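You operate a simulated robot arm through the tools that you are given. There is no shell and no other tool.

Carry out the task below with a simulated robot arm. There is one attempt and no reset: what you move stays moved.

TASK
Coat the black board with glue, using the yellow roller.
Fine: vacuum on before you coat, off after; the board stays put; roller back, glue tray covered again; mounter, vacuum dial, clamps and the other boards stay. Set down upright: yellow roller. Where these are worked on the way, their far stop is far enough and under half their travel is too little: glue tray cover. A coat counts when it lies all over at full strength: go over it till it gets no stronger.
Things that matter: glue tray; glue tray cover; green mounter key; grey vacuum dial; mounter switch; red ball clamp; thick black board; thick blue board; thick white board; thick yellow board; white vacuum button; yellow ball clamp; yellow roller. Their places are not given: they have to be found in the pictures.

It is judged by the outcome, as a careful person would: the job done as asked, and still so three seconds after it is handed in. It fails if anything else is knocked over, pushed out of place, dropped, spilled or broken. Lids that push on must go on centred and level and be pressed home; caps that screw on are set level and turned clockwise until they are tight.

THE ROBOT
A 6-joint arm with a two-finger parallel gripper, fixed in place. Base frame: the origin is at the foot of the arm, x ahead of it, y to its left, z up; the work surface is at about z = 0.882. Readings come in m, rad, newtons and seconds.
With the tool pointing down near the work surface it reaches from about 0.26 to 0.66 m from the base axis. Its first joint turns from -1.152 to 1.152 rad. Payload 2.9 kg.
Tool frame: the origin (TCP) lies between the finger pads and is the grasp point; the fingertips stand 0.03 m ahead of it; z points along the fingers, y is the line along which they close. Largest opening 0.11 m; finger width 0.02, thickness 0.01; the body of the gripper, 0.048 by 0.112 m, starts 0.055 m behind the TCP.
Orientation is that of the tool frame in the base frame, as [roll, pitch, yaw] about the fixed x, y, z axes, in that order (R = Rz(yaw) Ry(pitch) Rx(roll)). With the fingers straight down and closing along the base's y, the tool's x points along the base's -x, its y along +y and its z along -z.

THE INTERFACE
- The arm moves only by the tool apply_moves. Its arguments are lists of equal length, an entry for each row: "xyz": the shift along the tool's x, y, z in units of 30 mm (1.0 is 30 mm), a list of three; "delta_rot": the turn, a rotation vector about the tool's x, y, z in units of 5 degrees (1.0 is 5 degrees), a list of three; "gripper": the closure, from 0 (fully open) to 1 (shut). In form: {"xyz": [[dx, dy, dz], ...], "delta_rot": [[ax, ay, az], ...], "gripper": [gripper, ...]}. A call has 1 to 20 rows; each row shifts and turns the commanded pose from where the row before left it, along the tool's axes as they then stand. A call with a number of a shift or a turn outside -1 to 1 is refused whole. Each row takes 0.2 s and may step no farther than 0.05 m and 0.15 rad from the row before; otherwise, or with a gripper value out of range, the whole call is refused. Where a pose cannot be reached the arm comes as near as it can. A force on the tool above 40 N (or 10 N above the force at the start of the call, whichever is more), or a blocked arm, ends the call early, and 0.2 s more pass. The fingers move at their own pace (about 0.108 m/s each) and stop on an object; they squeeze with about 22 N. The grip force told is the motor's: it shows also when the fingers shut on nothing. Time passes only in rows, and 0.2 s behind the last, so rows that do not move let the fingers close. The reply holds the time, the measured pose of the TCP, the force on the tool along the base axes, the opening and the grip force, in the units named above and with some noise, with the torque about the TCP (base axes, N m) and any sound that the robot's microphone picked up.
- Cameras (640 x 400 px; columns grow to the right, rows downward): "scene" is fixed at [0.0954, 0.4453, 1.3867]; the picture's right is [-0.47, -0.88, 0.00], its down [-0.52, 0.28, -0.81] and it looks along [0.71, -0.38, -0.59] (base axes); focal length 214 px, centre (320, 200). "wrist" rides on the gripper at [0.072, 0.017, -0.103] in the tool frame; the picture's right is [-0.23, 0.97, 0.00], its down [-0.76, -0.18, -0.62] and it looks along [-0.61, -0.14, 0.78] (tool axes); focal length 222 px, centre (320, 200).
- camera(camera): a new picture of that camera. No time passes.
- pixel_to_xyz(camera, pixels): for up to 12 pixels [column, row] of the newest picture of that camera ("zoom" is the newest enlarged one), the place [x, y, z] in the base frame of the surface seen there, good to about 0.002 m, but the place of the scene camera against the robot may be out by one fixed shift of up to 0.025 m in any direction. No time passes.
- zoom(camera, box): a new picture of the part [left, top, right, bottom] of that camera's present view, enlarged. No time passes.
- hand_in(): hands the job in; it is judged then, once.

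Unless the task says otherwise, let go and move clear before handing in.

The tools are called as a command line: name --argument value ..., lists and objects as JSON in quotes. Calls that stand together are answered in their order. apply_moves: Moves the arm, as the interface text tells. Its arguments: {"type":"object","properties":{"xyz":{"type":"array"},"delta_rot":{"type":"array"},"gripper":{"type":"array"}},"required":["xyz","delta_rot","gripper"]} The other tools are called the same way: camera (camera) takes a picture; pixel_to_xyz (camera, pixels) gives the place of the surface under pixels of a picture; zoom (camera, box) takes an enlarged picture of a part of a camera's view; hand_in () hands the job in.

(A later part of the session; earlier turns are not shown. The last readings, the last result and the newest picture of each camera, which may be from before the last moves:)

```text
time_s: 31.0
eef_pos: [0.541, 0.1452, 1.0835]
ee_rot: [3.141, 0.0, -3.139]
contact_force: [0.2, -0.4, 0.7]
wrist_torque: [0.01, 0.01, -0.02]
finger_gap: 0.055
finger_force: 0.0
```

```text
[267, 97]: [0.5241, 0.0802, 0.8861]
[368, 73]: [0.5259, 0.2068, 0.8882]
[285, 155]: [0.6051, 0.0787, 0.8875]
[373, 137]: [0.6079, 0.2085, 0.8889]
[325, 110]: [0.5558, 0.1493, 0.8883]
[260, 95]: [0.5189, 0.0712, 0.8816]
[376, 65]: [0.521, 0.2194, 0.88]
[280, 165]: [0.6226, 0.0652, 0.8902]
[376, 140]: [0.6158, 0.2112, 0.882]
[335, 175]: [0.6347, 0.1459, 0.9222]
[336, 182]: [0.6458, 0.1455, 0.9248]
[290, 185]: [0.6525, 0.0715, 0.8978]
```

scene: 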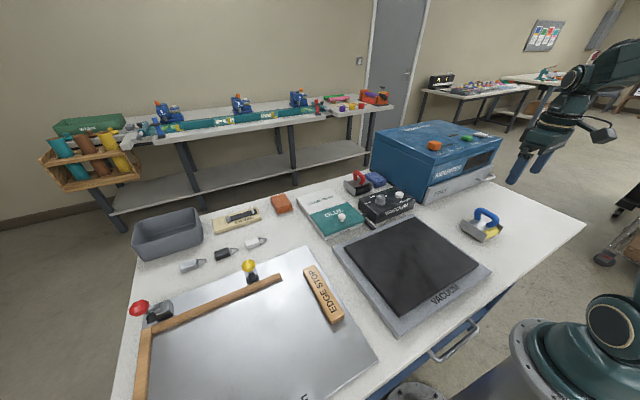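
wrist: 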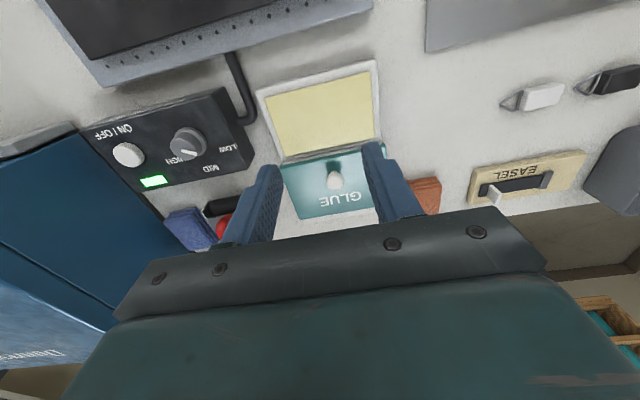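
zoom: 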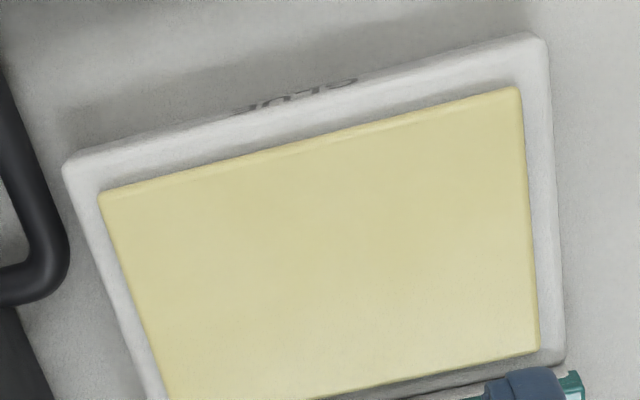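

Glue pad: x 0.524–0.610, y 0.079–0.208, top 0.888 (raised above its rim). Now I'll move above the yellow roller to grasp its handle.

apply_moves --xyz '[[0.56, -0.964, 0], [0.56, -0.964, 0], [0.56, -0.964, 0], [0.56, -0.964, 0], [0.56, -0.964, 0], [0.56, -0.964, 0], [0.56, -0.964, 0], [0.56, -0.964, 0], [0.56, -0.964, 0], [0.56, -0.964, 0], [0.56, -0.964, 0], [0.56, -0.964, 0], [0.56, -0.964, 0], [0.56, -0.964, 0], [0, 0, 0.3], [0, 0, 0]]' --delta_rot '[[0, 0, 0], [0, 0, 0], [0, 0, 0], [0, 0, 0], [0, 0, 0], [0, 0, 0], [0, 0, 0], [0, 0, 0], [0, 0, 0], [0, 0, 0], [0, 0, 0], [0, 0, 0], [0, 0, 0], [0, 0, 0], [0, 0, 0], [0, 0, 0]]' --gripper '[0.5, 0.5, 0.5, 0.5, 0.5, 0.5, 0.5, 0.5, 0.5, 0.5, 0.5, 0.5, 0.5, 0.5, 0.5, 0.5]'

camera --camera "wrist"

zoom --camera "wrist" --box '[240, 40, 400, 140]'

```text
time_s: 34.4
eef_pos: [0.308, -0.2613, 1.0738]
ee_rot: [3.14, 0.001, -3.141]
contact_force: [-0.2, 0.4, -0.6]
wrist_torque: [0.01, -0.01, 0.0]
finger_gap: 0.055
finger_force: 0.0
```

```text
taken
```

wrist: 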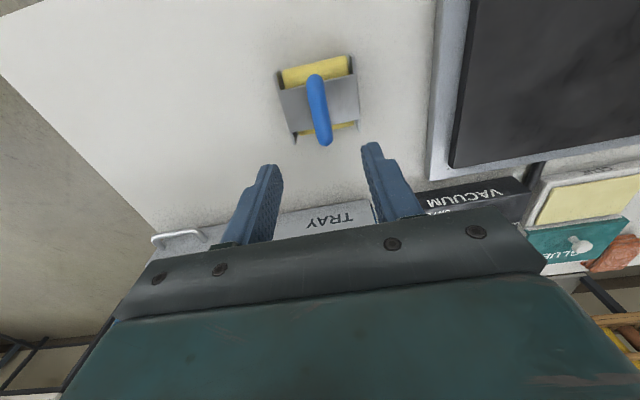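

```text
4.00 times, centred on (320, 90) of wrist
```

zoom: 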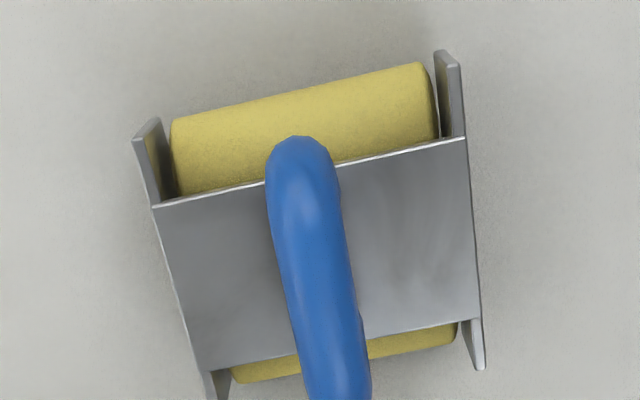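

pixel_to_xyz --camera "zoom" --pixels '[[300, 150], [304, 190], [310, 230], [318, 280], [327, 330], [335, 380], [160, 208], [465, 142], [203, 368], [480, 318], [300, 110], [240, 130]]'

zoom --camera "wrist" --box '[240, 80, 400, 180]'

```text
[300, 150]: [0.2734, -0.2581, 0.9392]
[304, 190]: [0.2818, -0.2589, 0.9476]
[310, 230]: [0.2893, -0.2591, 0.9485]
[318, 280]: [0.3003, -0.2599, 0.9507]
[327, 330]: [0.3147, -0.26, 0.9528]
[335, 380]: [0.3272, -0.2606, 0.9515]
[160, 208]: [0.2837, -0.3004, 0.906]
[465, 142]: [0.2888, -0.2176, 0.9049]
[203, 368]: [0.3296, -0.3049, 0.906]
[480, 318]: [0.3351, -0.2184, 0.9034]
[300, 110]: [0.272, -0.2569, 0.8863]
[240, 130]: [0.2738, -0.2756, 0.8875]
```

```text
4.00 times, centred on (320, 130) of wrist
```

zoom: 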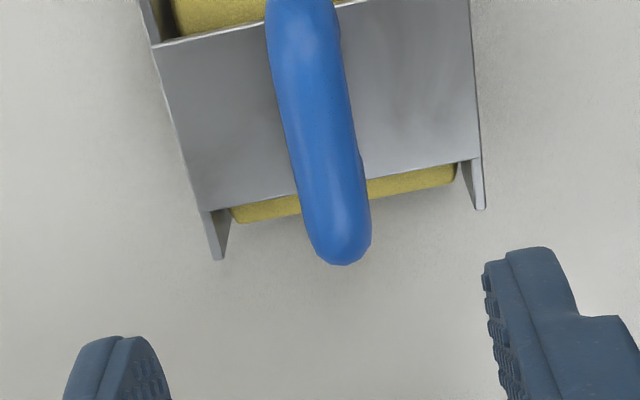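

The roller's centre is (0.309,−0.260) with yaw about −3.3°; handle tube centre z≈0.943, plate top 0.905. I'll align the yaw, descend to z≈0.942 and close on the handle.

apply_moves --xyz '[[-0.04, 0.04, 0], [0, 0, 1], [0, 0, 1], [0, 0, 1], [0, 0, 1], [0, 0, 0.36], [0, 0, 0], [0, 0, 0]]' --delta_rot '[[0, 0, 0.66], [0, 0, 0], [0, 0, 0], [0, 0, 0], [0, 0, 0], [0, 0, 0], [0, 0, 0], [0, 0, 0]]' --gripper '[0.5, 0.5, 0.5, 0.5, 0.5, 0.5, 0.5, 0.5]'

camera --camera "wrist"

zoom --camera "scene" --box '[430, 180, 530, 260]'

```text
time_s: 36.2
eef_pos: [0.3095, -0.2583, 0.9428]
ee_rot: [-3.142, -0.001, 3.083]
contact_force: [-0.2, -0.2, -0.5]
wrist_torque: [-0.02, 0.02, 0.03]
finger_gap: 0.0548
finger_force: 0.2
```

```text
taken
```

wrist: 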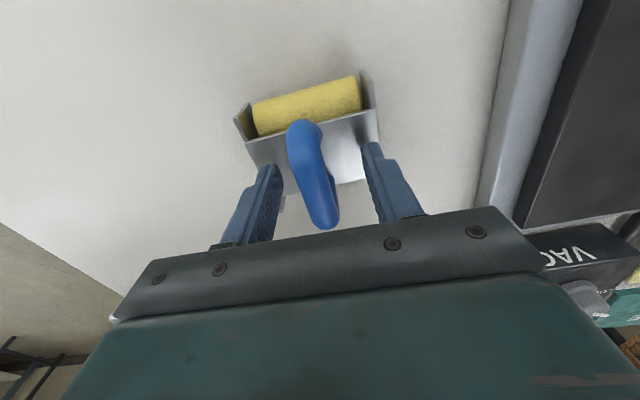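

```text
5.00 times, centred on (480, 220) of scene
```

zoom: 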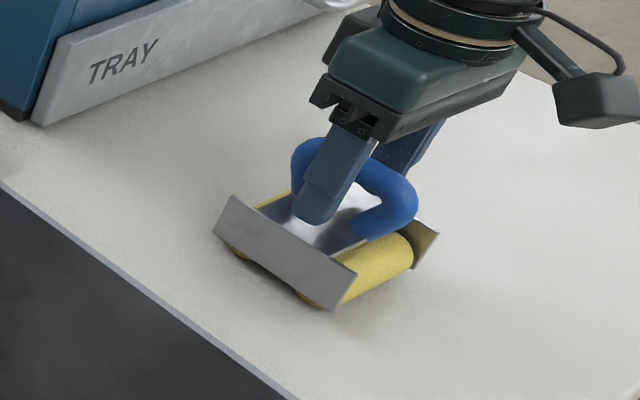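

The fingers straddle the handle at (313,170). I'll nudge 1.5 mm in −y and close on it.

apply_moves --xyz '[[0, -0.05, 0], [0, 0, 0], [0, 0, 0], [0, 0, 0], [0, 0, 0]]' --delta_rot '[[0, 0, 0], [0, 0, 0], [0, 0, 0], [0, 0, 0], [0, 0, 0]]' --gripper '[0.6, 0.75, 0.9, 1, 1]'

camera --camera "wrist"

```text
time_s: 37.4
eef_pos: [0.3082, -0.26, 0.9438]
ee_rot: [3.141, -0.002, 3.085]
contact_force: [-0.2, 0.3, -1.0]
wrist_torque: [0.03, -0.01, 0.0]
finger_gap: 0.0173
finger_force: 21.7
```

```text
taken
```

wrist: 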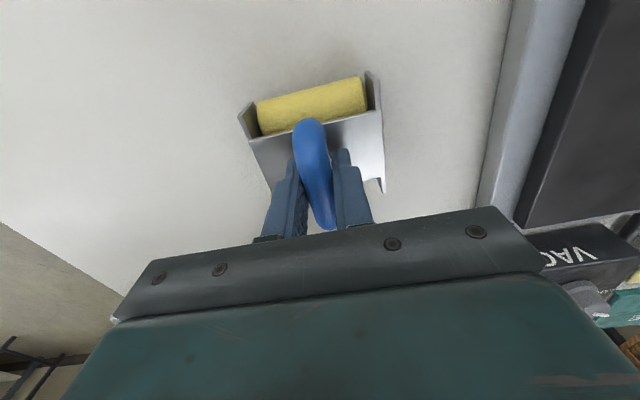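

The handle is gripped (gap 17.3 mm) at (0.308,−0.260,0.943), i.e. TCP ≈0.081 above the roll bottom. I'll lift and check.

apply_moves --xyz '[[0, 0, -0.3], [0, 0, -0.7], [0, 0, -1], [0, 0, -1], [0, 0, -1], [0, 0, 0]]' --delta_rot '[[0, 0, 0], [0, 0, 0], [0, 0, 0], [0, 0, 0], [0, 0, 0], [0, 0, 0]]' --gripper '[1, 1, 1, 1, 1, 1]'

camera --camera "scene"

camera --camera "wrist"

```text
time_s: 38.8
eef_pos: [0.3049, -0.264, 1.064]
ee_rot: [-3.141, -0.001, 3.084]
contact_force: [-0.3, -0.7, -2.1]
wrist_torque: [-0.01, -0.01, -0.04]
finger_gap: 0.0176
finger_force: 21.8
```

```text
taken
```

scene: 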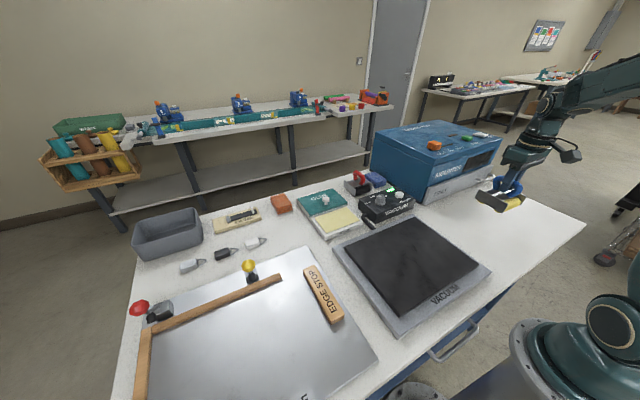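

```text
taken
```

wrist: 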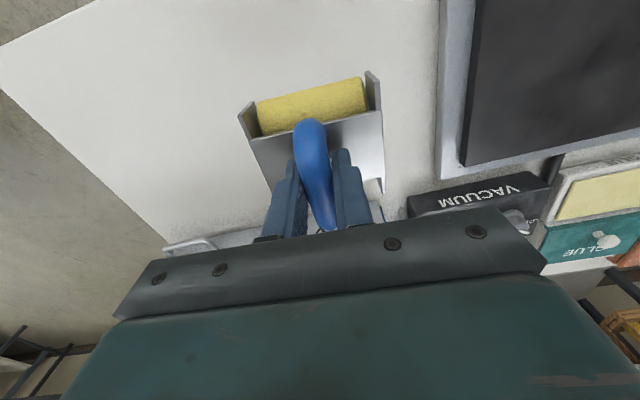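

The roller is held level. I'll turn its yaw square to the base axes and carry it over the glue tray at a safe height.

apply_moves --xyz '[[0, 0, 0], [-0.3, 0.5, 0], [-0.62, 0.969, 0], [-0.62, 0.969, 0], [-0.62, 0.969, 0], [-0.62, 0.969, 0], [-0.62, 0.969, 0], [-0.62, 0.969, 0], [-0.62, 0.969, 0], [-0.62, 0.969, 0], [-0.62, 0.969, 0], [-0.62, 0.969, 0], [-0.62, 0.969, 0], [-0.62, 0.969, 0], [-0.62, 0.969, 0], [-0.32, 0.5, 0], [0, 0, 0]]' --delta_rot '[[0, 0, -0.66], [0, 0, 0], [0, 0, 0], [0, 0, 0], [0, 0, 0], [0, 0, 0], [0, 0, 0], [0, 0, 0], [0, 0, 0], [0, 0, 0], [0, 0, 0], [0, 0, 0], [0, 0, 0], [0, 0, 0], [0, 0, 0], [0, 0, 0], [0, 0, 0]]' --gripper '[1, 1, 1, 1, 1, 1, 1, 1, 1, 1, 1, 1, 1, 1, 1, 1, 1]'

camera --camera "wrist"

zoom --camera "scene" --box '[280, 140, 440, 260]'

```text
time_s: 42.4
eef_pos: [0.5644, 0.1485, 1.0669]
ee_rot: [3.14, 0.002, 3.14]
contact_force: [0.9, 0.0, -2.3]
wrist_torque: [0.01, 0.01, 0.0]
finger_gap: 0.0171
finger_force: 22.0
```

```text
taken
```

wrist: 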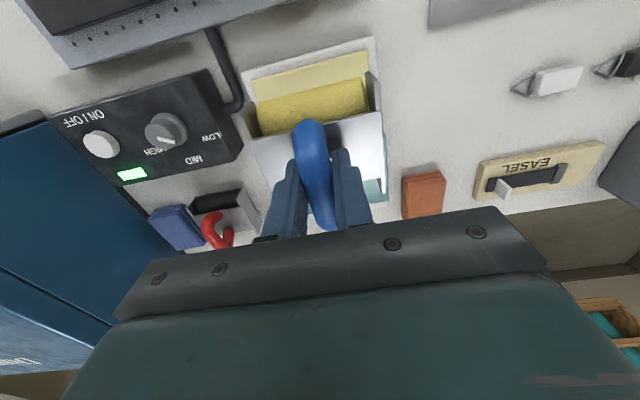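

```text
3.33 times, centred on (360, 200) of scene
```

zoom: 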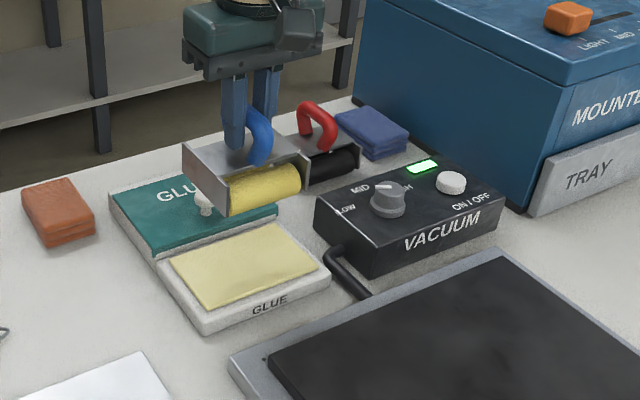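

The roller hangs level above the glue. I'll descend to just above it (TCP ≈0.978), then feel for contact in small steps.

apply_moves --xyz '[[0.1, -0.18, 0.5], [0, 0, 0.8], [0, 0, 0.8], [0, 0, 0.6], [0, 0, 0.2], [0, 0, 0]]' --delta_rot '[[0, 0, 0], [0, 0, 0], [0, 0, 0], [0, 0, 0], [0, 0, 0], [0, 0, 0]]' --gripper '[1, 1, 1, 1, 1, 1]'

camera --camera "wrist"

zoom --camera "scene" --box '[290, 160, 390, 260]'

```text
time_s: 43.8
eef_pos: [0.564, 0.143, 0.9755]
ee_rot: [-3.141, 0.001, 3.141]
contact_force: [-0.7, 0.7, -2.3]
wrist_torque: [0.04, 0.01, 0.0]
finger_gap: 0.017
finger_force: 21.1
```

```text
taken
```

wrist: 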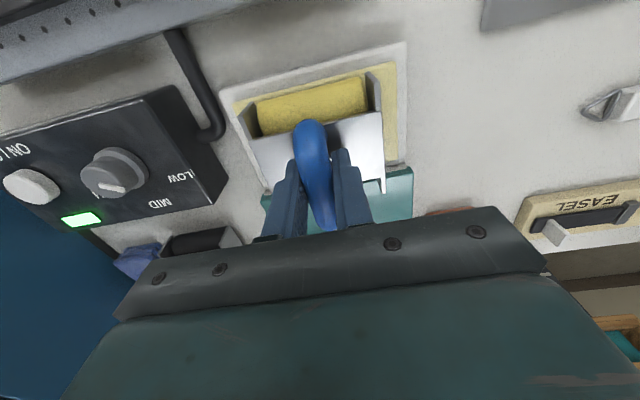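

```text
4.00 times, centred on (340, 210) of scene
```

zoom: 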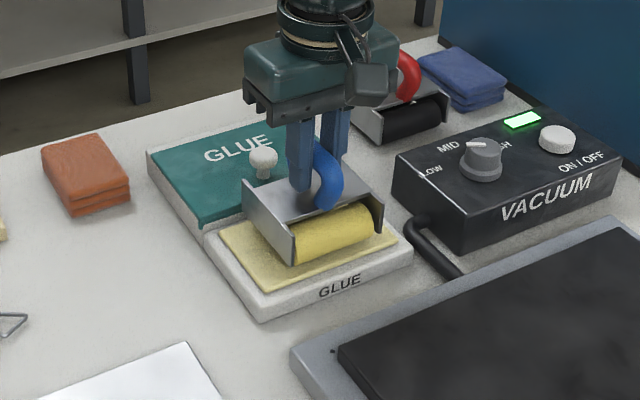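

The roller is over the glue with clearance to the cover. I'll lower in 2 mm steps to make contact.

apply_moves --xyz '[[0, 0, 0.07], [0, 0, 0.07], [0, 0, 0.05], [0, 0, 0]]' --delta_rot '[[0, 0, 0], [0, 0, 0], [0, 0, 0], [0, 0, 0]]' --gripper '[1, 1, 1, 1]'

```text
time_s: 44.8
eef_pos: [0.5645, 0.1416, 0.9721]
ee_rot: [3.14, 0.001, 3.141]
contact_force: [-0.4, -1.6, 3.4]
wrist_torque: [0.05, 0.05, 0.03]
finger_gap: 0.0172
finger_force: 21.5
```

Contact at TCP z≈0.972 with about 6 N. I'll roll back and forth on the glue within x 0.552–0.577.

apply_moves --xyz '[[0.2, 0, 0.03], [0.2, 0, 0], [-0.2, 0, 0], [-0.2, 0, 0], [-0.2, 0, 0], [-0.2, 0, 0], [0.2, 0, 0], [0.2, 0, 0], [0.2, 0, 0], [0.2, 0, 0], [-0.2, 0, 0], [-0.2, 0, 0], [-0.2, 0, 0], [-0.2, 0, 0], [0.2, 0, 0], [0.2, 0, 0]]' --delta_rot '[[0, 0, 0], [0, 0, 0], [0, 0, 0], [0, 0, 0], [0, 0, 0], [0, 0, 0], [0, 0, 0], [0, 0, 0], [0, 0, 0], [0, 0, 0], [0, 0, 0], [0, 0, 0], [0, 0, 0], [0, 0, 0], [0, 0, 0], [0, 0, 0]]' --gripper '[1, 1, 1, 1, 1, 1, 1, 1, 1, 1, 1, 1, 1, 1, 1, 1]'

camera --camera "wrist"

zoom --camera "scene" --box '[290, 160, 390, 260]'

```text
time_s: 48.2
eef_pos: [0.5647, 0.1419, 0.9702]
ee_rot: [3.141, 0.0, 3.141]
contact_force: [-0.4, -0.6, -1.2]
wrist_torque: [0.0, 0.03, -0.03]
finger_gap: 0.0171
finger_force: 21.8
```

```text
taken
```

wrist: 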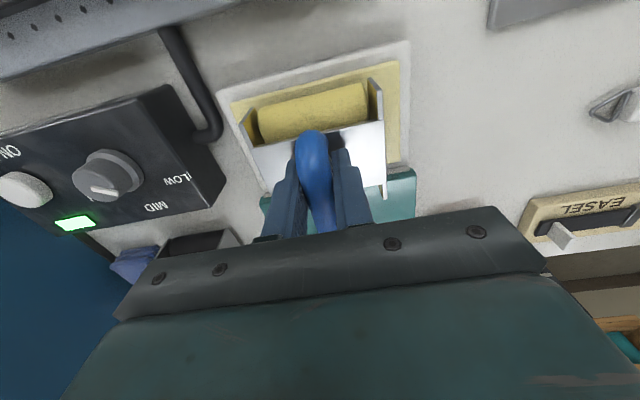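

```text
4.00 times, centred on (340, 210) of scene
```

zoom: 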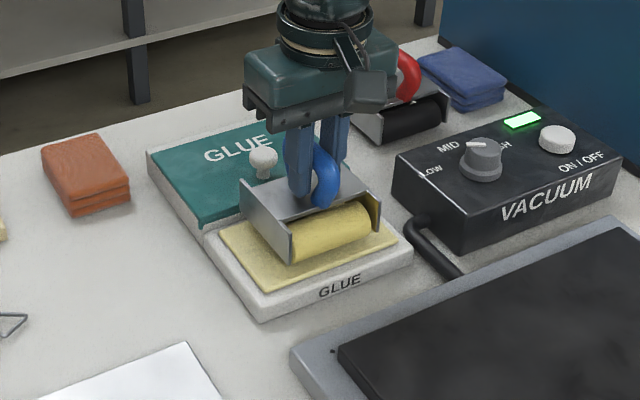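

The wrist picture shows the handle slightly shifted (312,132 vs 310,120 earlier), so the roller may have pitched a little. I'll lift it clear and inspect.

apply_moves --xyz '[[0, 0, -0.3], [0, 0, -0.5], [0, 0, -0.7], [0, 0, 0], [0, 0, 0]]' --delta_rot '[[0, 0, 0], [0, 0, 0], [0, 0, 0], [0, 0, 0], [0, 0, 0]]' --gripper '[1, 1, 1, 1, 1]'

zoom --camera "scene" --box '[300, 150, 400, 240]'

camera --camera "wrist"

zoom --camera "wrist" --box '[220, 50, 420, 240]'

```text
time_s: 49.4
eef_pos: [0.5616, 0.1433, 1.0144]
ee_rot: [3.141, 0.0, -3.141]
contact_force: [-0.6, -0.9, -1.1]
wrist_torque: [-0.01, 0.03, 0.01]
finger_gap: 0.0172
finger_force: 22.3
```

```text
4.44 times, centred on (350, 195) of scene
```

zoom: 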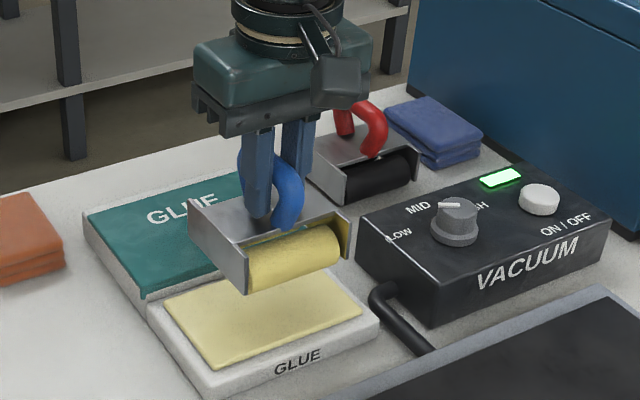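

```text
taken
```

wrist: 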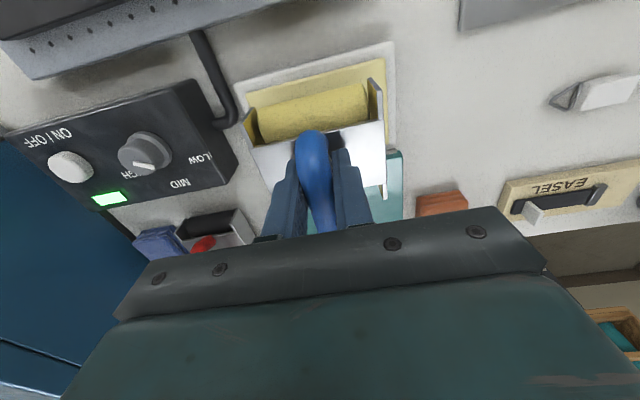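

```text
2.11 times, centred on (320, 145) of wrist
```

zoom: 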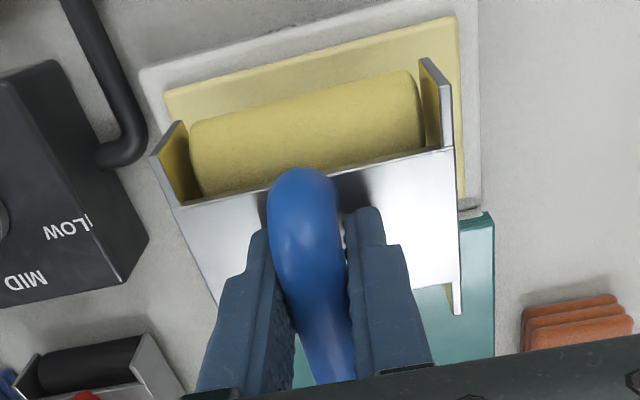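

I'll measure the tilt from handle and plate points in the zoomed picture.

pixel_to_xyz --camera "zoom" --pixels '[[302, 175], [305, 200], [308, 230], [315, 280], [190, 203], [445, 150], [440, 240], [455, 305], [300, 110], [300, 170], [220, 255], [420, 75]]'

zoom --camera "scene" --box '[325, 180, 385, 220]'

```text
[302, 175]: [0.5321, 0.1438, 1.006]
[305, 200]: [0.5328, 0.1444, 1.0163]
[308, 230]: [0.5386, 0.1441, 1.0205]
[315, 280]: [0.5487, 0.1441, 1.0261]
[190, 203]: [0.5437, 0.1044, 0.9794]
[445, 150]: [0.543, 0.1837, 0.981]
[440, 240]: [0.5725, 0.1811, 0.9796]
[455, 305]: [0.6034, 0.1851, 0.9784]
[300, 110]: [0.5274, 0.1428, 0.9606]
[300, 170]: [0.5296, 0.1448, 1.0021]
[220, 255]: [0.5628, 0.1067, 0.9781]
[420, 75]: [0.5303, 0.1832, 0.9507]
```

```text
10.00 times, centred on (355, 200) of scene
```

zoom: 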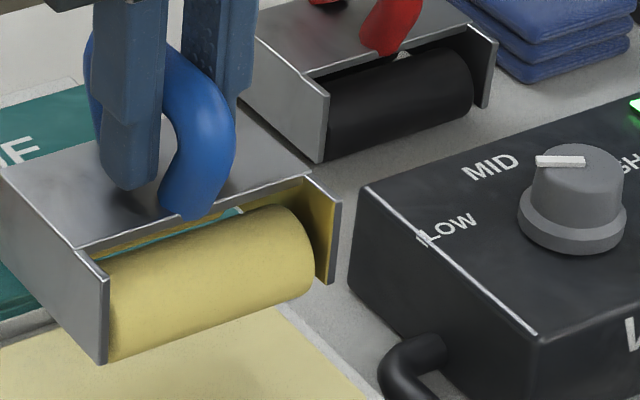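

The roller is still level; it slid only ~3–4 mm in the grip (fingertips now ~4 mm above the plate, roller centre ≈TCP x+5 mm), and the roll looks paler, i.e. wetted. I'll carry it to the board's far-left end and lower it gently.

apply_moves --xyz '[[0.5, 0.1, 0], [0.9, 0.1, 0], [1, 0.1, 0], [1, 0.1, 0], [1, 0.1, 0], [0.8, 0.1, 0.1], [0, 0, 0.4], [0, 0, 0.4], [0, 0, 0]]' --delta_rot '[[0, 0, 0], [0, 0, 0], [0, 0, 0], [0, 0, 0], [0, 0, 0], [0, 0, 0], [0, 0, 0], [0, 0, 0], [0, 0, 0]]' --gripper '[1, 1, 1, 1, 1, 1, 1, 1, 1]'

camera --camera "wrist"

zoom --camera "scene" --box '[310, 180, 420, 270]'

```text
time_s: 51.4
eef_pos: [0.4102, 0.1606, 0.9892]
ee_rot: [3.141, -0.001, -3.141]
contact_force: [0.0, -0.3, -2.4]
wrist_torque: [0.01, 0.03, 0.0]
finger_gap: 0.0173
finger_force: 22.0
```

```text
taken
```

wrist: 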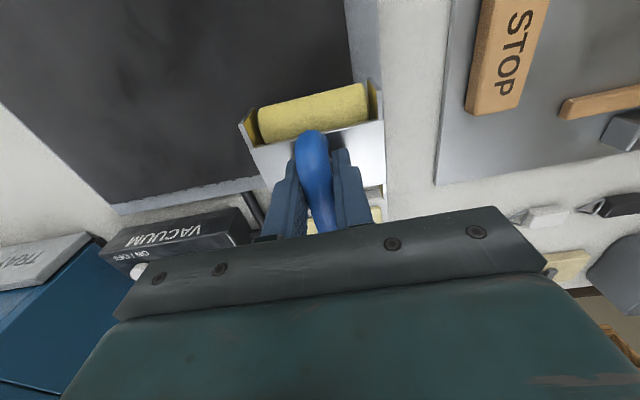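

```text
4.44 times, centred on (365, 225) of scene
```

zoom: 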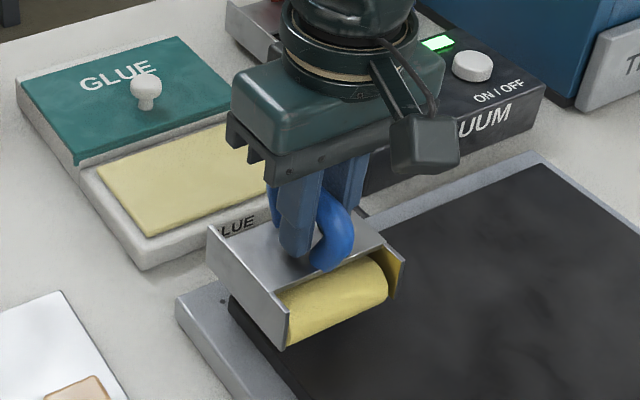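

The roller is aligned over the board's far-left end. I'll lower to contact in small steps.

apply_moves --xyz '[[0, 0, 0.15], [0, 0, 0.1], [0, 0, 0.06], [0, 0, 0]]' --delta_rot '[[0, 0, 0], [0, 0, 0], [0, 0, 0], [0, 0, 0]]' --gripper '[1, 1, 1, 1]'

```text
time_s: 52.4
eef_pos: [0.4077, 0.1597, 0.9789]
ee_rot: [3.141, 0.0, -3.141]
contact_force: [0.2, 0.2, -2.5]
wrist_torque: [0.0, 0.0, -0.02]
finger_gap: 0.0171
finger_force: 21.7
```

apply_moves --xyz '[[0, 0, 0.06], [0, 0, 0.06], [0, 0, 0]]' --delta_rot '[[0, 0, 0], [0, 0, 0], [0, 0, 0]]' --gripper '[1, 1, 1]'

```text
time_s: 53.2
eef_pos: [0.4072, 0.1601, 0.9746]
ee_rot: [3.14, 0.003, -3.141]
contact_force: [-4.1, -1.0, 15.3]
wrist_torque: [-0.02, -0.23, -0.03]
finger_gap: 0.0177
finger_force: 21.7
```

Contact made, about 17 N. I'll ease up slightly and make a first short stroke toward the base to see whether it coats.

apply_moves --xyz '[[0, 0, -0.05], [0.3, 0, 0], [0.3, 0, 0], [0.3, 0, 0], [0.3, 0, 0], [0.3, 0, 0], [0, 0, 0]]' --delta_rot '[[0, 0, 0], [0, 0, 0], [0, 0, 0], [0, 0, 0], [0, 0, 0], [0, 0, 0], [0, 0, 0]]' --gripper '[1, 1, 1, 1, 1, 1, 1]'

camera --camera "wrist"

zoom --camera "scene" --box '[310, 180, 470, 310]'

```text
time_s: 54.8
eef_pos: [0.3629, 0.1604, 0.9762]
ee_rot: [-3.141, 0.0, 3.141]
contact_force: [1.6, -0.1, 2.4]
wrist_torque: [-0.01, -0.19, -0.01]
finger_gap: 0.0174
finger_force: 22.1
```

```text
taken
```

wrist: 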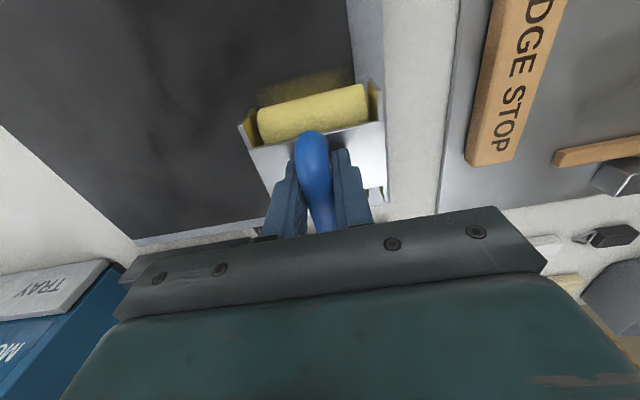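

```text
3.08 times, centred on (390, 245) of scene
```

zoom: 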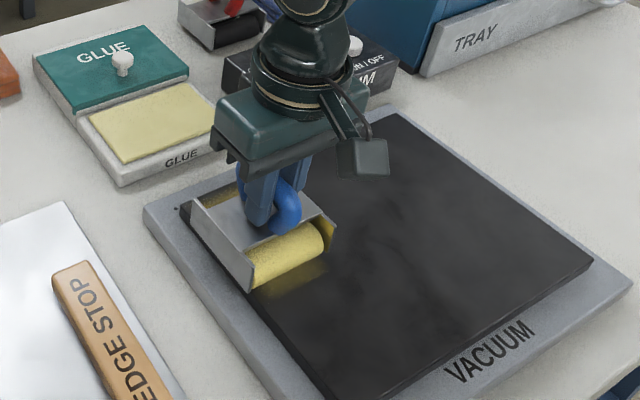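

A yellowish coat shows just ahead of the roll at wrist (312,88), so it is coating with about 5 N of press. I'll continue to the near edge.

apply_moves --xyz '[[0.35, 0, 0], [0.4, 0, 0], [0.4, 0, 0], [0.4, 0, 0], [0.4, 0, 0], [0.4, 0, 0], [0.4, 0, 0], [0.4, 0, 0], [0.4, 0, 0], [0.4, 0, 0], [0.2, 0, 0], [0, 0, 0]]' --delta_rot '[[0, 0, 0], [0, 0, 0], [0, 0, 0], [0, 0, 0], [0, 0, 0], [0, 0, 0], [0, 0, 0], [0, 0, 0], [0, 0, 0], [0, 0, 0], [0, 0, 0], [0, 0, 0]]' --gripper '[1, 1, 1, 1, 1, 1, 1, 1, 1, 1, 1, 1]'

camera --camera "wrist"

zoom --camera "scene" --box '[310, 200, 490, 340]'

```text
time_s: 57.4
eef_pos: [0.2393, 0.1591, 0.9772]
ee_rot: [-3.139, 0.0, -3.141]
contact_force: [0.1, -0.5, -1.4]
wrist_torque: [0.05, 0.0, -0.02]
finger_gap: 0.017
finger_force: 21.2
```

```text
taken
```

wrist: 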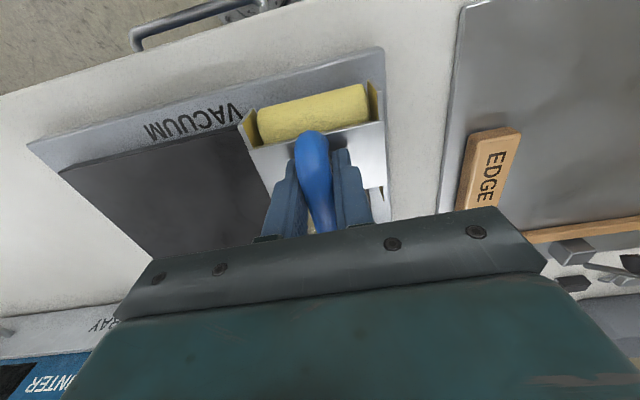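

```text
2.86 times, centred on (400, 270) of scene
```

zoom: 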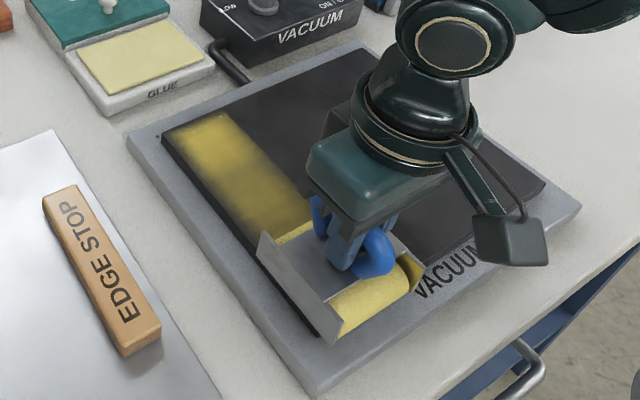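

The coat is strong at the far end and fades nearer, where the press had dropped to ~1 N. I'll press 1.5 mm more and stroke back toward the far edge.

apply_moves --xyz '[[0, 0, 0.05], [-0.4, 0, 0], [-0.4, 0, 0], [-0.4, 0, 0], [-0.4, 0, 0], [-0.4, 0, 0], [-0.4, 0, 0], [-0.4, 0, 0], [-0.4, 0, 0], [-0.4, 0, 0], [-0.4, 0, 0], [-0.4, 0, 0], [-0.4, 0, 0], [-0.4, 0, 0], [-0.4, 0, 0], [-0.2, 0, 0], [0, 0, 0]]' --delta_rot '[[0, 0, 0], [0, 0, 0], [0, 0, 0], [0, 0, 0], [0, 0, 0], [0, 0, 0], [0, 0, 0], [0, 0, 0], [0, 0, 0], [0, 0, 0], [0, 0, 0], [0, 0, 0], [0, 0, 0], [0, 0, 0], [0, 0, 0], [0, 0, 0], [0, 0, 0]]' --gripper '[1, 1, 1, 1, 1, 1, 1, 1, 1, 1, 1, 1, 1, 1, 1, 1, 1]'

camera --camera "wrist"

zoom --camera "scene" --box '[310, 200, 490, 340]'

```text
time_s: 61.0
eef_pos: [0.4126, 0.1587, 0.9753]
ee_rot: [-3.141, 0.001, 3.14]
contact_force: [-0.4, -0.1, -2.2]
wrist_torque: [-0.03, 0.0, 0.01]
finger_gap: 0.0171
finger_force: 22.0
```

```text
taken
```

wrist: 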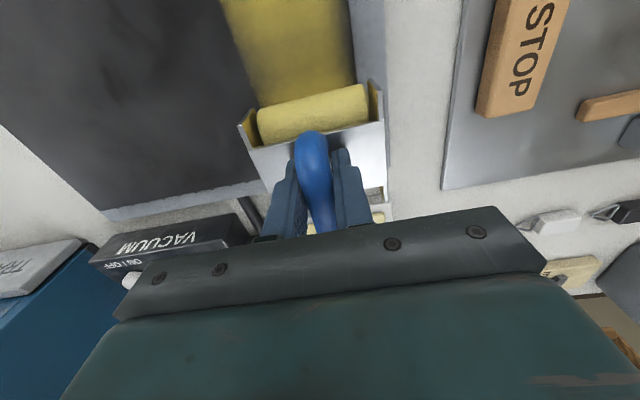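

```text
2.86 times, centred on (400, 270) of scene
```

zoom: 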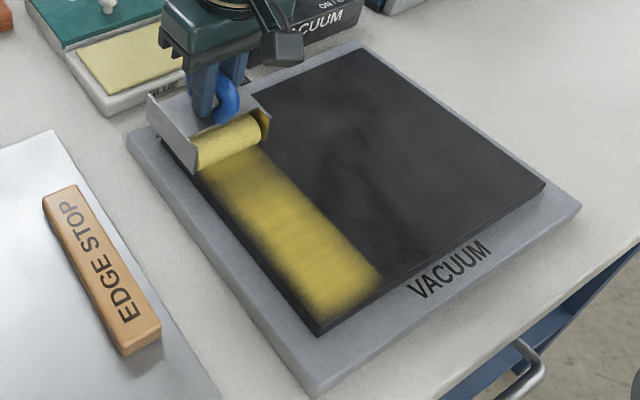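

The strip is strong where I pressed at each stroke's start and weaker where pressure faded (now reading −2.2 N, just the roller's weight). I'll check the roller's position in the grip.

zoom --camera "wrist" --box '[220, 0, 420, 240]'

pixel_to_xyz --camera "wrist" --pixels '[[312, 136], [313, 160], [256, 146], [380, 121], [373, 160], [262, 125], [365, 100], [240, 125], [381, 90], [355, 75], [248, 85], [300, 40]]'

zoom --camera "scene" --box '[330, 205, 430, 270]'

```text
1.67 times, centred on (320, 120) of wrist
```

zoom: 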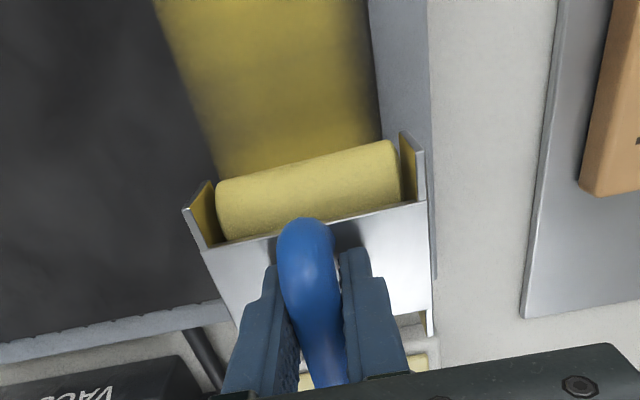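

```text
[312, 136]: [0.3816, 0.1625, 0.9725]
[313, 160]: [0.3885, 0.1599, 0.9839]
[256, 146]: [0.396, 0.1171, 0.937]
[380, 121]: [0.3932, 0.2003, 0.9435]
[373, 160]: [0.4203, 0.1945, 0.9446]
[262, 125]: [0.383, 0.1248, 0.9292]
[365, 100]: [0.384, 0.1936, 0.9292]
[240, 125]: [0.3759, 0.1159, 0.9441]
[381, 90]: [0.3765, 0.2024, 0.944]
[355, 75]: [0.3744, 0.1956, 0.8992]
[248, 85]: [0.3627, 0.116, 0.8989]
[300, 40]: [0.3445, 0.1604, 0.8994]
```

```text
6.15 times, centred on (380, 238) of scene
```

zoom: 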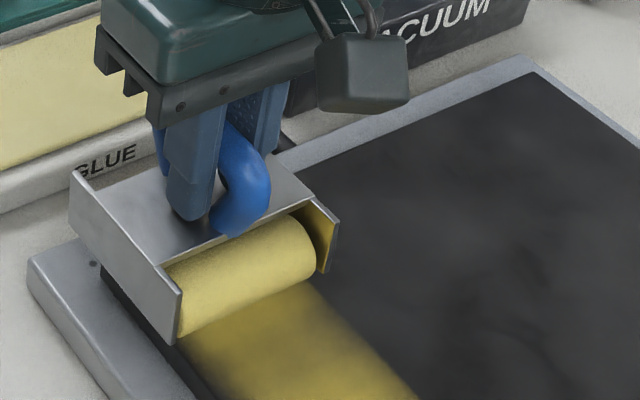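

The plate sits at z≈0.944, i.e. the roller is ~2–3 mm off the board here and the fingertips now nearly rest on the plate, so further pressing will be firm. I'll shift to y≈0.164 and lower to get a definite press.

apply_moves --xyz '[[0, 0.17, 0.03], [0, 0, 0.05], [0, 0, 0.04], [0, 0, 0]]' --delta_rot '[[0, 0, 0], [0, 0, 0], [0, 0, 0], [0, 0, 0]]' --gripper '[1, 1, 1, 1]'

```text
time_s: 62.0
eef_pos: [0.4142, 0.165, 0.9728]
ee_rot: [3.141, 0.002, 3.141]
contact_force: [0.1, -6.6, 18.5]
wrist_torque: [-0.13, -0.29, -0.09]
finger_gap: 0.0172
finger_force: 22.8
```

Press is now ~20 N; I'll ease 0.6 mm and stroke the first half toward the base, reading the force.

apply_moves --xyz '[[0, 0, -0.02], [0.4, 0, 0], [0.4, 0, 0], [0.4, 0, 0], [0.4, 0, 0], [0.4, 0, 0], [0.4, 0, 0], [0.4, 0, 0]]' --delta_rot '[[0, 0, 0], [0, 0, 0], [0, 0, 0], [0, 0, 0], [0, 0, 0], [0, 0, 0], [0, 0, 0], [0, 0, 0]]' --gripper '[1, 1, 1, 1, 1, 1, 1, 1]'

```text
time_s: 63.8
eef_pos: [0.3262, 0.1644, 0.9734]
ee_rot: [-3.141, -0.001, 3.141]
contact_force: [0.1, -0.7, 0.2]
wrist_torque: [0.05, -0.13, -0.04]
finger_gap: 0.0172
finger_force: 22.3
```

Press fell to ~2.5 N. I'll add 1.2 mm and continue to the near edge.

apply_moves --xyz '[[0, 0, 0.04], [0.4, 0, 0], [0.4, 0, 0], [0.4, 0, 0], [0.4, 0, 0], [0.4, 0, 0], [0.4, 0, 0], [0.4, 0, 0], [0, 0, 0]]' --delta_rot '[[0, 0, 0], [0, 0, 0], [0, 0, 0], [0, 0, 0], [0, 0, 0], [0, 0, 0], [0, 0, 0], [0, 0, 0], [0, 0, 0]]' --gripper '[1, 1, 1, 1, 1, 1, 1, 1, 1]'

zoom --camera "scene" --box '[310, 200, 490, 340]'

camera --camera "wrist"

```text
time_s: 65.0
eef_pos: [0.2848, 0.1667, 0.9722]
ee_rot: [3.137, 0.009, -3.141]
contact_force: [-1.9, 0.1, 9.2]
wrist_torque: [-0.35, 0.32, -0.03]
finger_gap: 0.0172
finger_force: 21.7
stopped in row 6: the force on the tool passed its limit at 40 N (the readings are from after the stop); the commanded pose is now the measured one
```

```text
2.86 times, centred on (400, 270) of scene
```

zoom: 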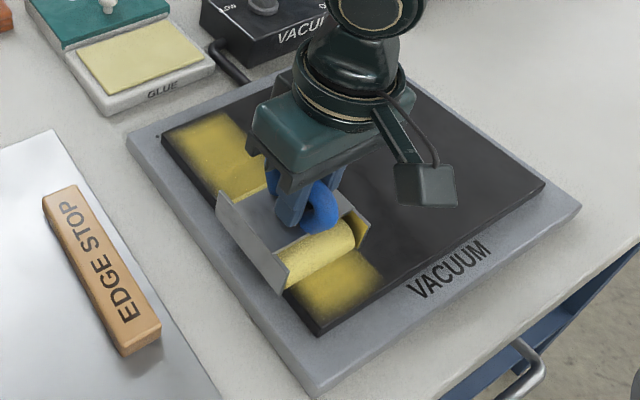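

```text
taken
```

wrist: 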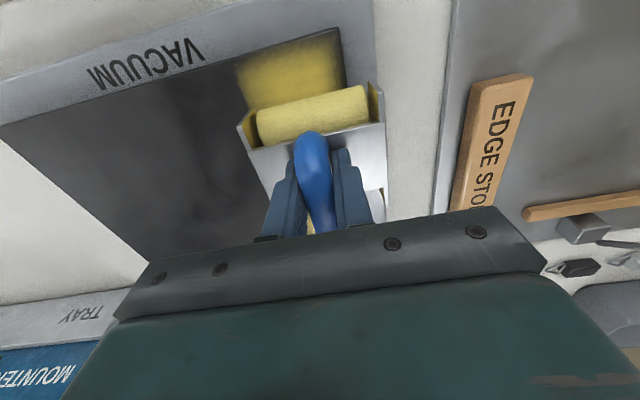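

The press spiked over the limit (z tracking varies by ~1 mm at ~12 N/mm); the board looks undisturbed. Now at 9 N, I'll continue to the near edge in smaller rows.

apply_moves --xyz '[[0.25, 0, -0.01], [0.25, 0, 0], [0.25, 0, 0], [0.25, 0, 0], [0.25, 0, 0], [0.25, 0, 0], [0.1, 0, 0]]' --delta_rot '[[0, 0, 0], [0, 0, 0], [0, 0, 0], [0, 0, 0], [0, 0, 0], [0, 0, 0], [0, 0, 0]]' --gripper '[1, 1, 1, 1, 1, 1, 1]'

zoom --camera "scene" --box '[310, 200, 490, 340]'

camera --camera "wrist"

```text
time_s: 66.6
eef_pos: [0.2387, 0.167, 0.9724]
ee_rot: [3.136, 0.013, 3.14]
contact_force: [9.8, 2.2, 28.7]
wrist_torque: [-0.42, -0.13, 0.18]
finger_gap: 0.0173
finger_force: 22.6
```

```text
2.86 times, centred on (400, 270) of scene
```

zoom: 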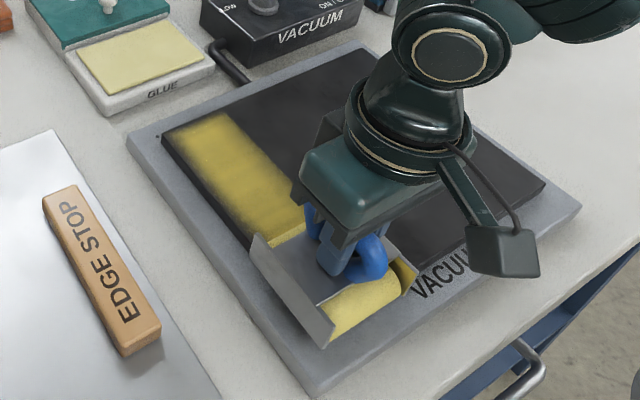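

```text
taken
```

wrist: 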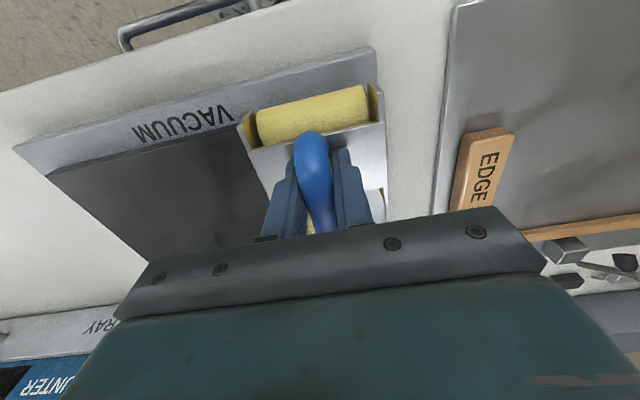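

Press is 29 N here; I'll ease 1.2 mm and roll back toward the far end.

apply_moves --xyz '[[0, 0, -0.04], [-0.35, 0, 0], [-0.35, 0, 0], [-0.35, 0, 0], [-0.35, 0, 0], [-0.35, 0, 0], [-0.35, 0, 0], [-0.35, 0, 0], [-0.35, 0, 0]]' --delta_rot '[[0, 0, 0], [0, 0, 0], [0, 0, 0], [0, 0, 0], [0, 0, 0], [0, 0, 0], [0, 0, 0], [0, 0, 0], [0, 0, 0]]' --gripper '[1, 1, 1, 1, 1, 1, 1, 1, 1]'

zoom --camera "scene" --box '[310, 200, 490, 340]'

camera --camera "wrist"

```text
time_s: 68.6
eef_pos: [0.3189, 0.1672, 0.9754]
ee_rot: [3.137, 0.009, 3.141]
contact_force: [0.0, -0.1, -1.7]
wrist_torque: [0.0, 0.01, 0.02]
finger_gap: 0.0175
finger_force: 22.1
```

```text
2.86 times, centred on (400, 270) of scene
```

zoom: 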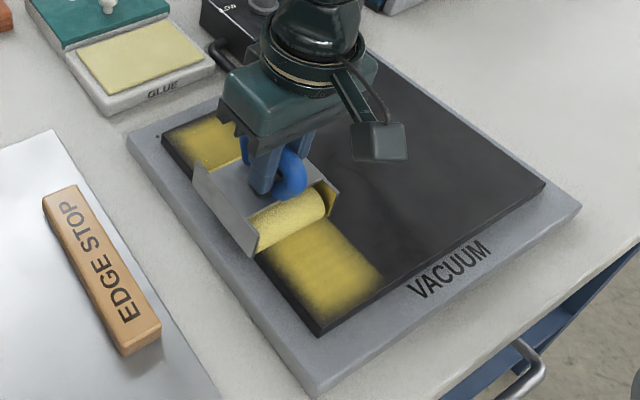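

```text
taken
```

wrist: 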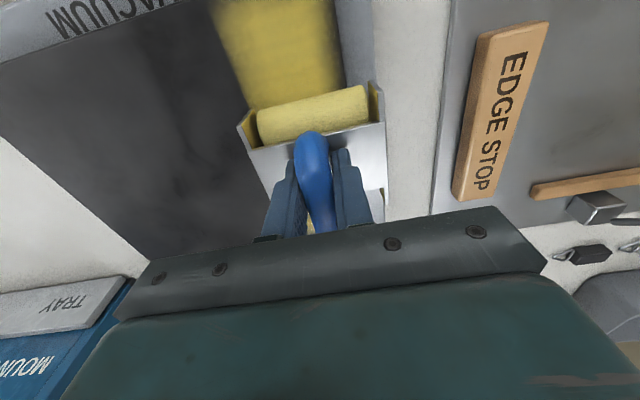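

The tool had tilted ~0.5° in pitch after the force stop, making it climb as it moved. I'll square the orientation, lower ~2 mm and continue to the far end.

apply_moves --xyz '[[0, 0, 0], [0, 0, 0.06], [0, 0, 0]]' --delta_rot '[[0.053, 0.103, 0], [0, 0, 0], [0, 0, 0]]' --gripper '[1, 1, 1]'

```text
time_s: 69.4
eef_pos: [0.3211, 0.1673, 0.9725]
ee_rot: [3.141, -0.001, -3.141]
contact_force: [-1.3, 0.9, 2.2]
wrist_torque: [0.02, -0.05, -0.01]
finger_gap: 0.0171
finger_force: 21.7
```

Squared, with ~5 N press. I'll press slightly more and stroke to the far edge.

apply_moves --xyz '[[0.3, 0, 0.02], [-0.3, 0, 0], [-0.4, 0, 0], [-0.4, 0, 0], [-0.4, 0, 0], [-0.4, 0, 0], [-0.4, 0, 0], [-0.4, 0, 0], [-0.4, 0, 0], [-0.3, 0, 0], [0, 0, 0]]' --delta_rot '[[0, 0, 0], [0, 0, 0], [0, 0, 0], [0, 0, 0], [0, 0, 0], [0, 0, 0], [0, 0, 0], [0, 0, 0], [0, 0, 0], [0, 0, 0], [0, 0, 0]]' --gripper '[1, 1, 1, 1, 1, 1, 1, 1, 1, 1, 1]'

zoom --camera "scene" --box '[310, 200, 490, 340]'

camera --camera "wrist"

```text
time_s: 71.8
eef_pos: [0.4131, 0.1652, 0.973]
ee_rot: [-3.139, -0.001, 3.141]
contact_force: [-1.7, -0.2, 5.2]
wrist_torque: [0.12, 0.16, 0.01]
finger_gap: 0.0173
finger_force: 22.5
```

```text
2.86 times, centred on (400, 270) of scene
```

zoom: 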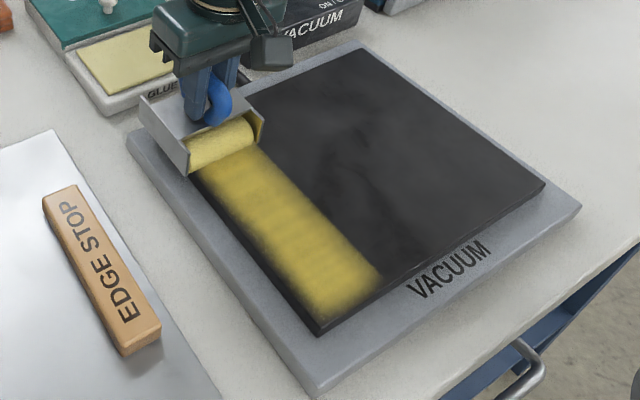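

```text
taken
```

wrist: 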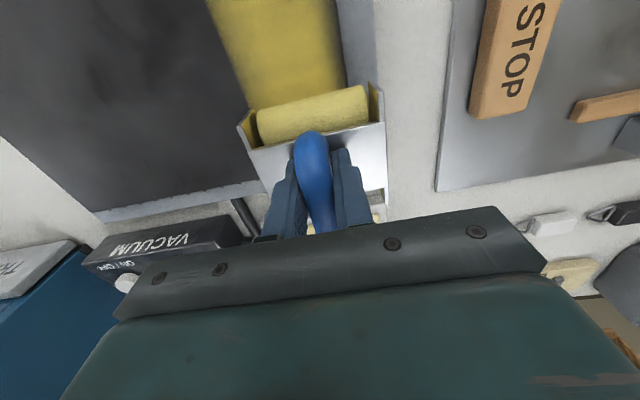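

The strip is getting stronger. I'll zoom in on its edges and sample positions to learn the footprint.

zoom --camera "wrist" --box '[190, 0, 390, 125]'

pixel_to_xyz --camera "zoom" --pixels '[[60, 5], [80, 60], [150, 270], [470, 30], [480, 60], [490, 150], [500, 240], [455, 10], [100, 120], [120, 180], [480, 100], [300, 300]]'

```text
3.20 times, centred on (290, 62) of wrist
```

zoom: 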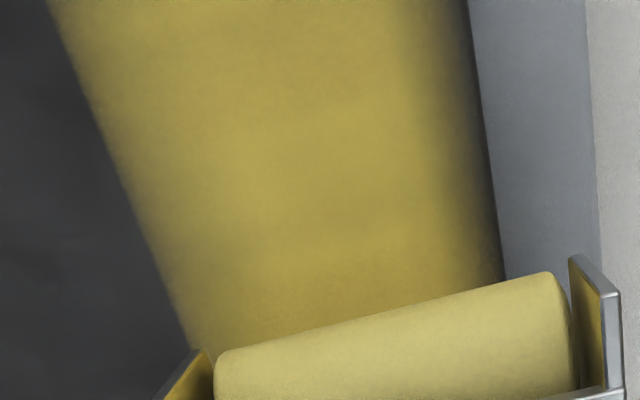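

```text
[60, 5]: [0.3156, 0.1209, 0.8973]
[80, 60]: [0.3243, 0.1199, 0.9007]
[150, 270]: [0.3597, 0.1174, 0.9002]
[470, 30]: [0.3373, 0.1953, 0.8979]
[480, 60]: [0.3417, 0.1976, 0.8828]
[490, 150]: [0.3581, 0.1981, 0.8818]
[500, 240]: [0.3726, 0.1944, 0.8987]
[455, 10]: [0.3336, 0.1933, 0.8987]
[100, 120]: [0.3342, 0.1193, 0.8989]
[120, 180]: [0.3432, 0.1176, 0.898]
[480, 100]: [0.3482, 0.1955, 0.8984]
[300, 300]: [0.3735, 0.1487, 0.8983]
```

The coat reaches y≈0.119 on the inner side but fades out near the left edge (y>0.185). I'll shift the roller to y≈0.177 so the roll covers past the left edge, and stroke again.

apply_moves --xyz '[[0, 0, -0.2], [0, 0.4, 0], [0, 0, 0.2], [0, 0, 0], [0.4, 0, 0], [0.4, 0, 0], [0.4, 0, 0], [0.4, 0, 0], [0.4, 0, 0], [0.4, 0, 0], [0.4, 0, 0]]' --delta_rot '[[0, 0, 0], [0, 0, 0], [0, 0, 0], [0, 0, 0], [0, 0, 0], [0, 0, 0], [0, 0, 0], [0, 0, 0], [0, 0, 0], [0, 0, 0], [0, 0, 0]]' --gripper '[1, 1, 1, 1, 1, 1, 1, 1, 1, 1, 1]'

```text
time_s: 74.2
eef_pos: [0.3325, 0.1784, 0.9732]
ee_rot: [3.138, 0.009, 3.141]
contact_force: [9.7, 0.6, 32.3]
wrist_torque: [-0.41, -0.13, 0.11]
finger_gap: 0.0174
finger_force: 22.0
```

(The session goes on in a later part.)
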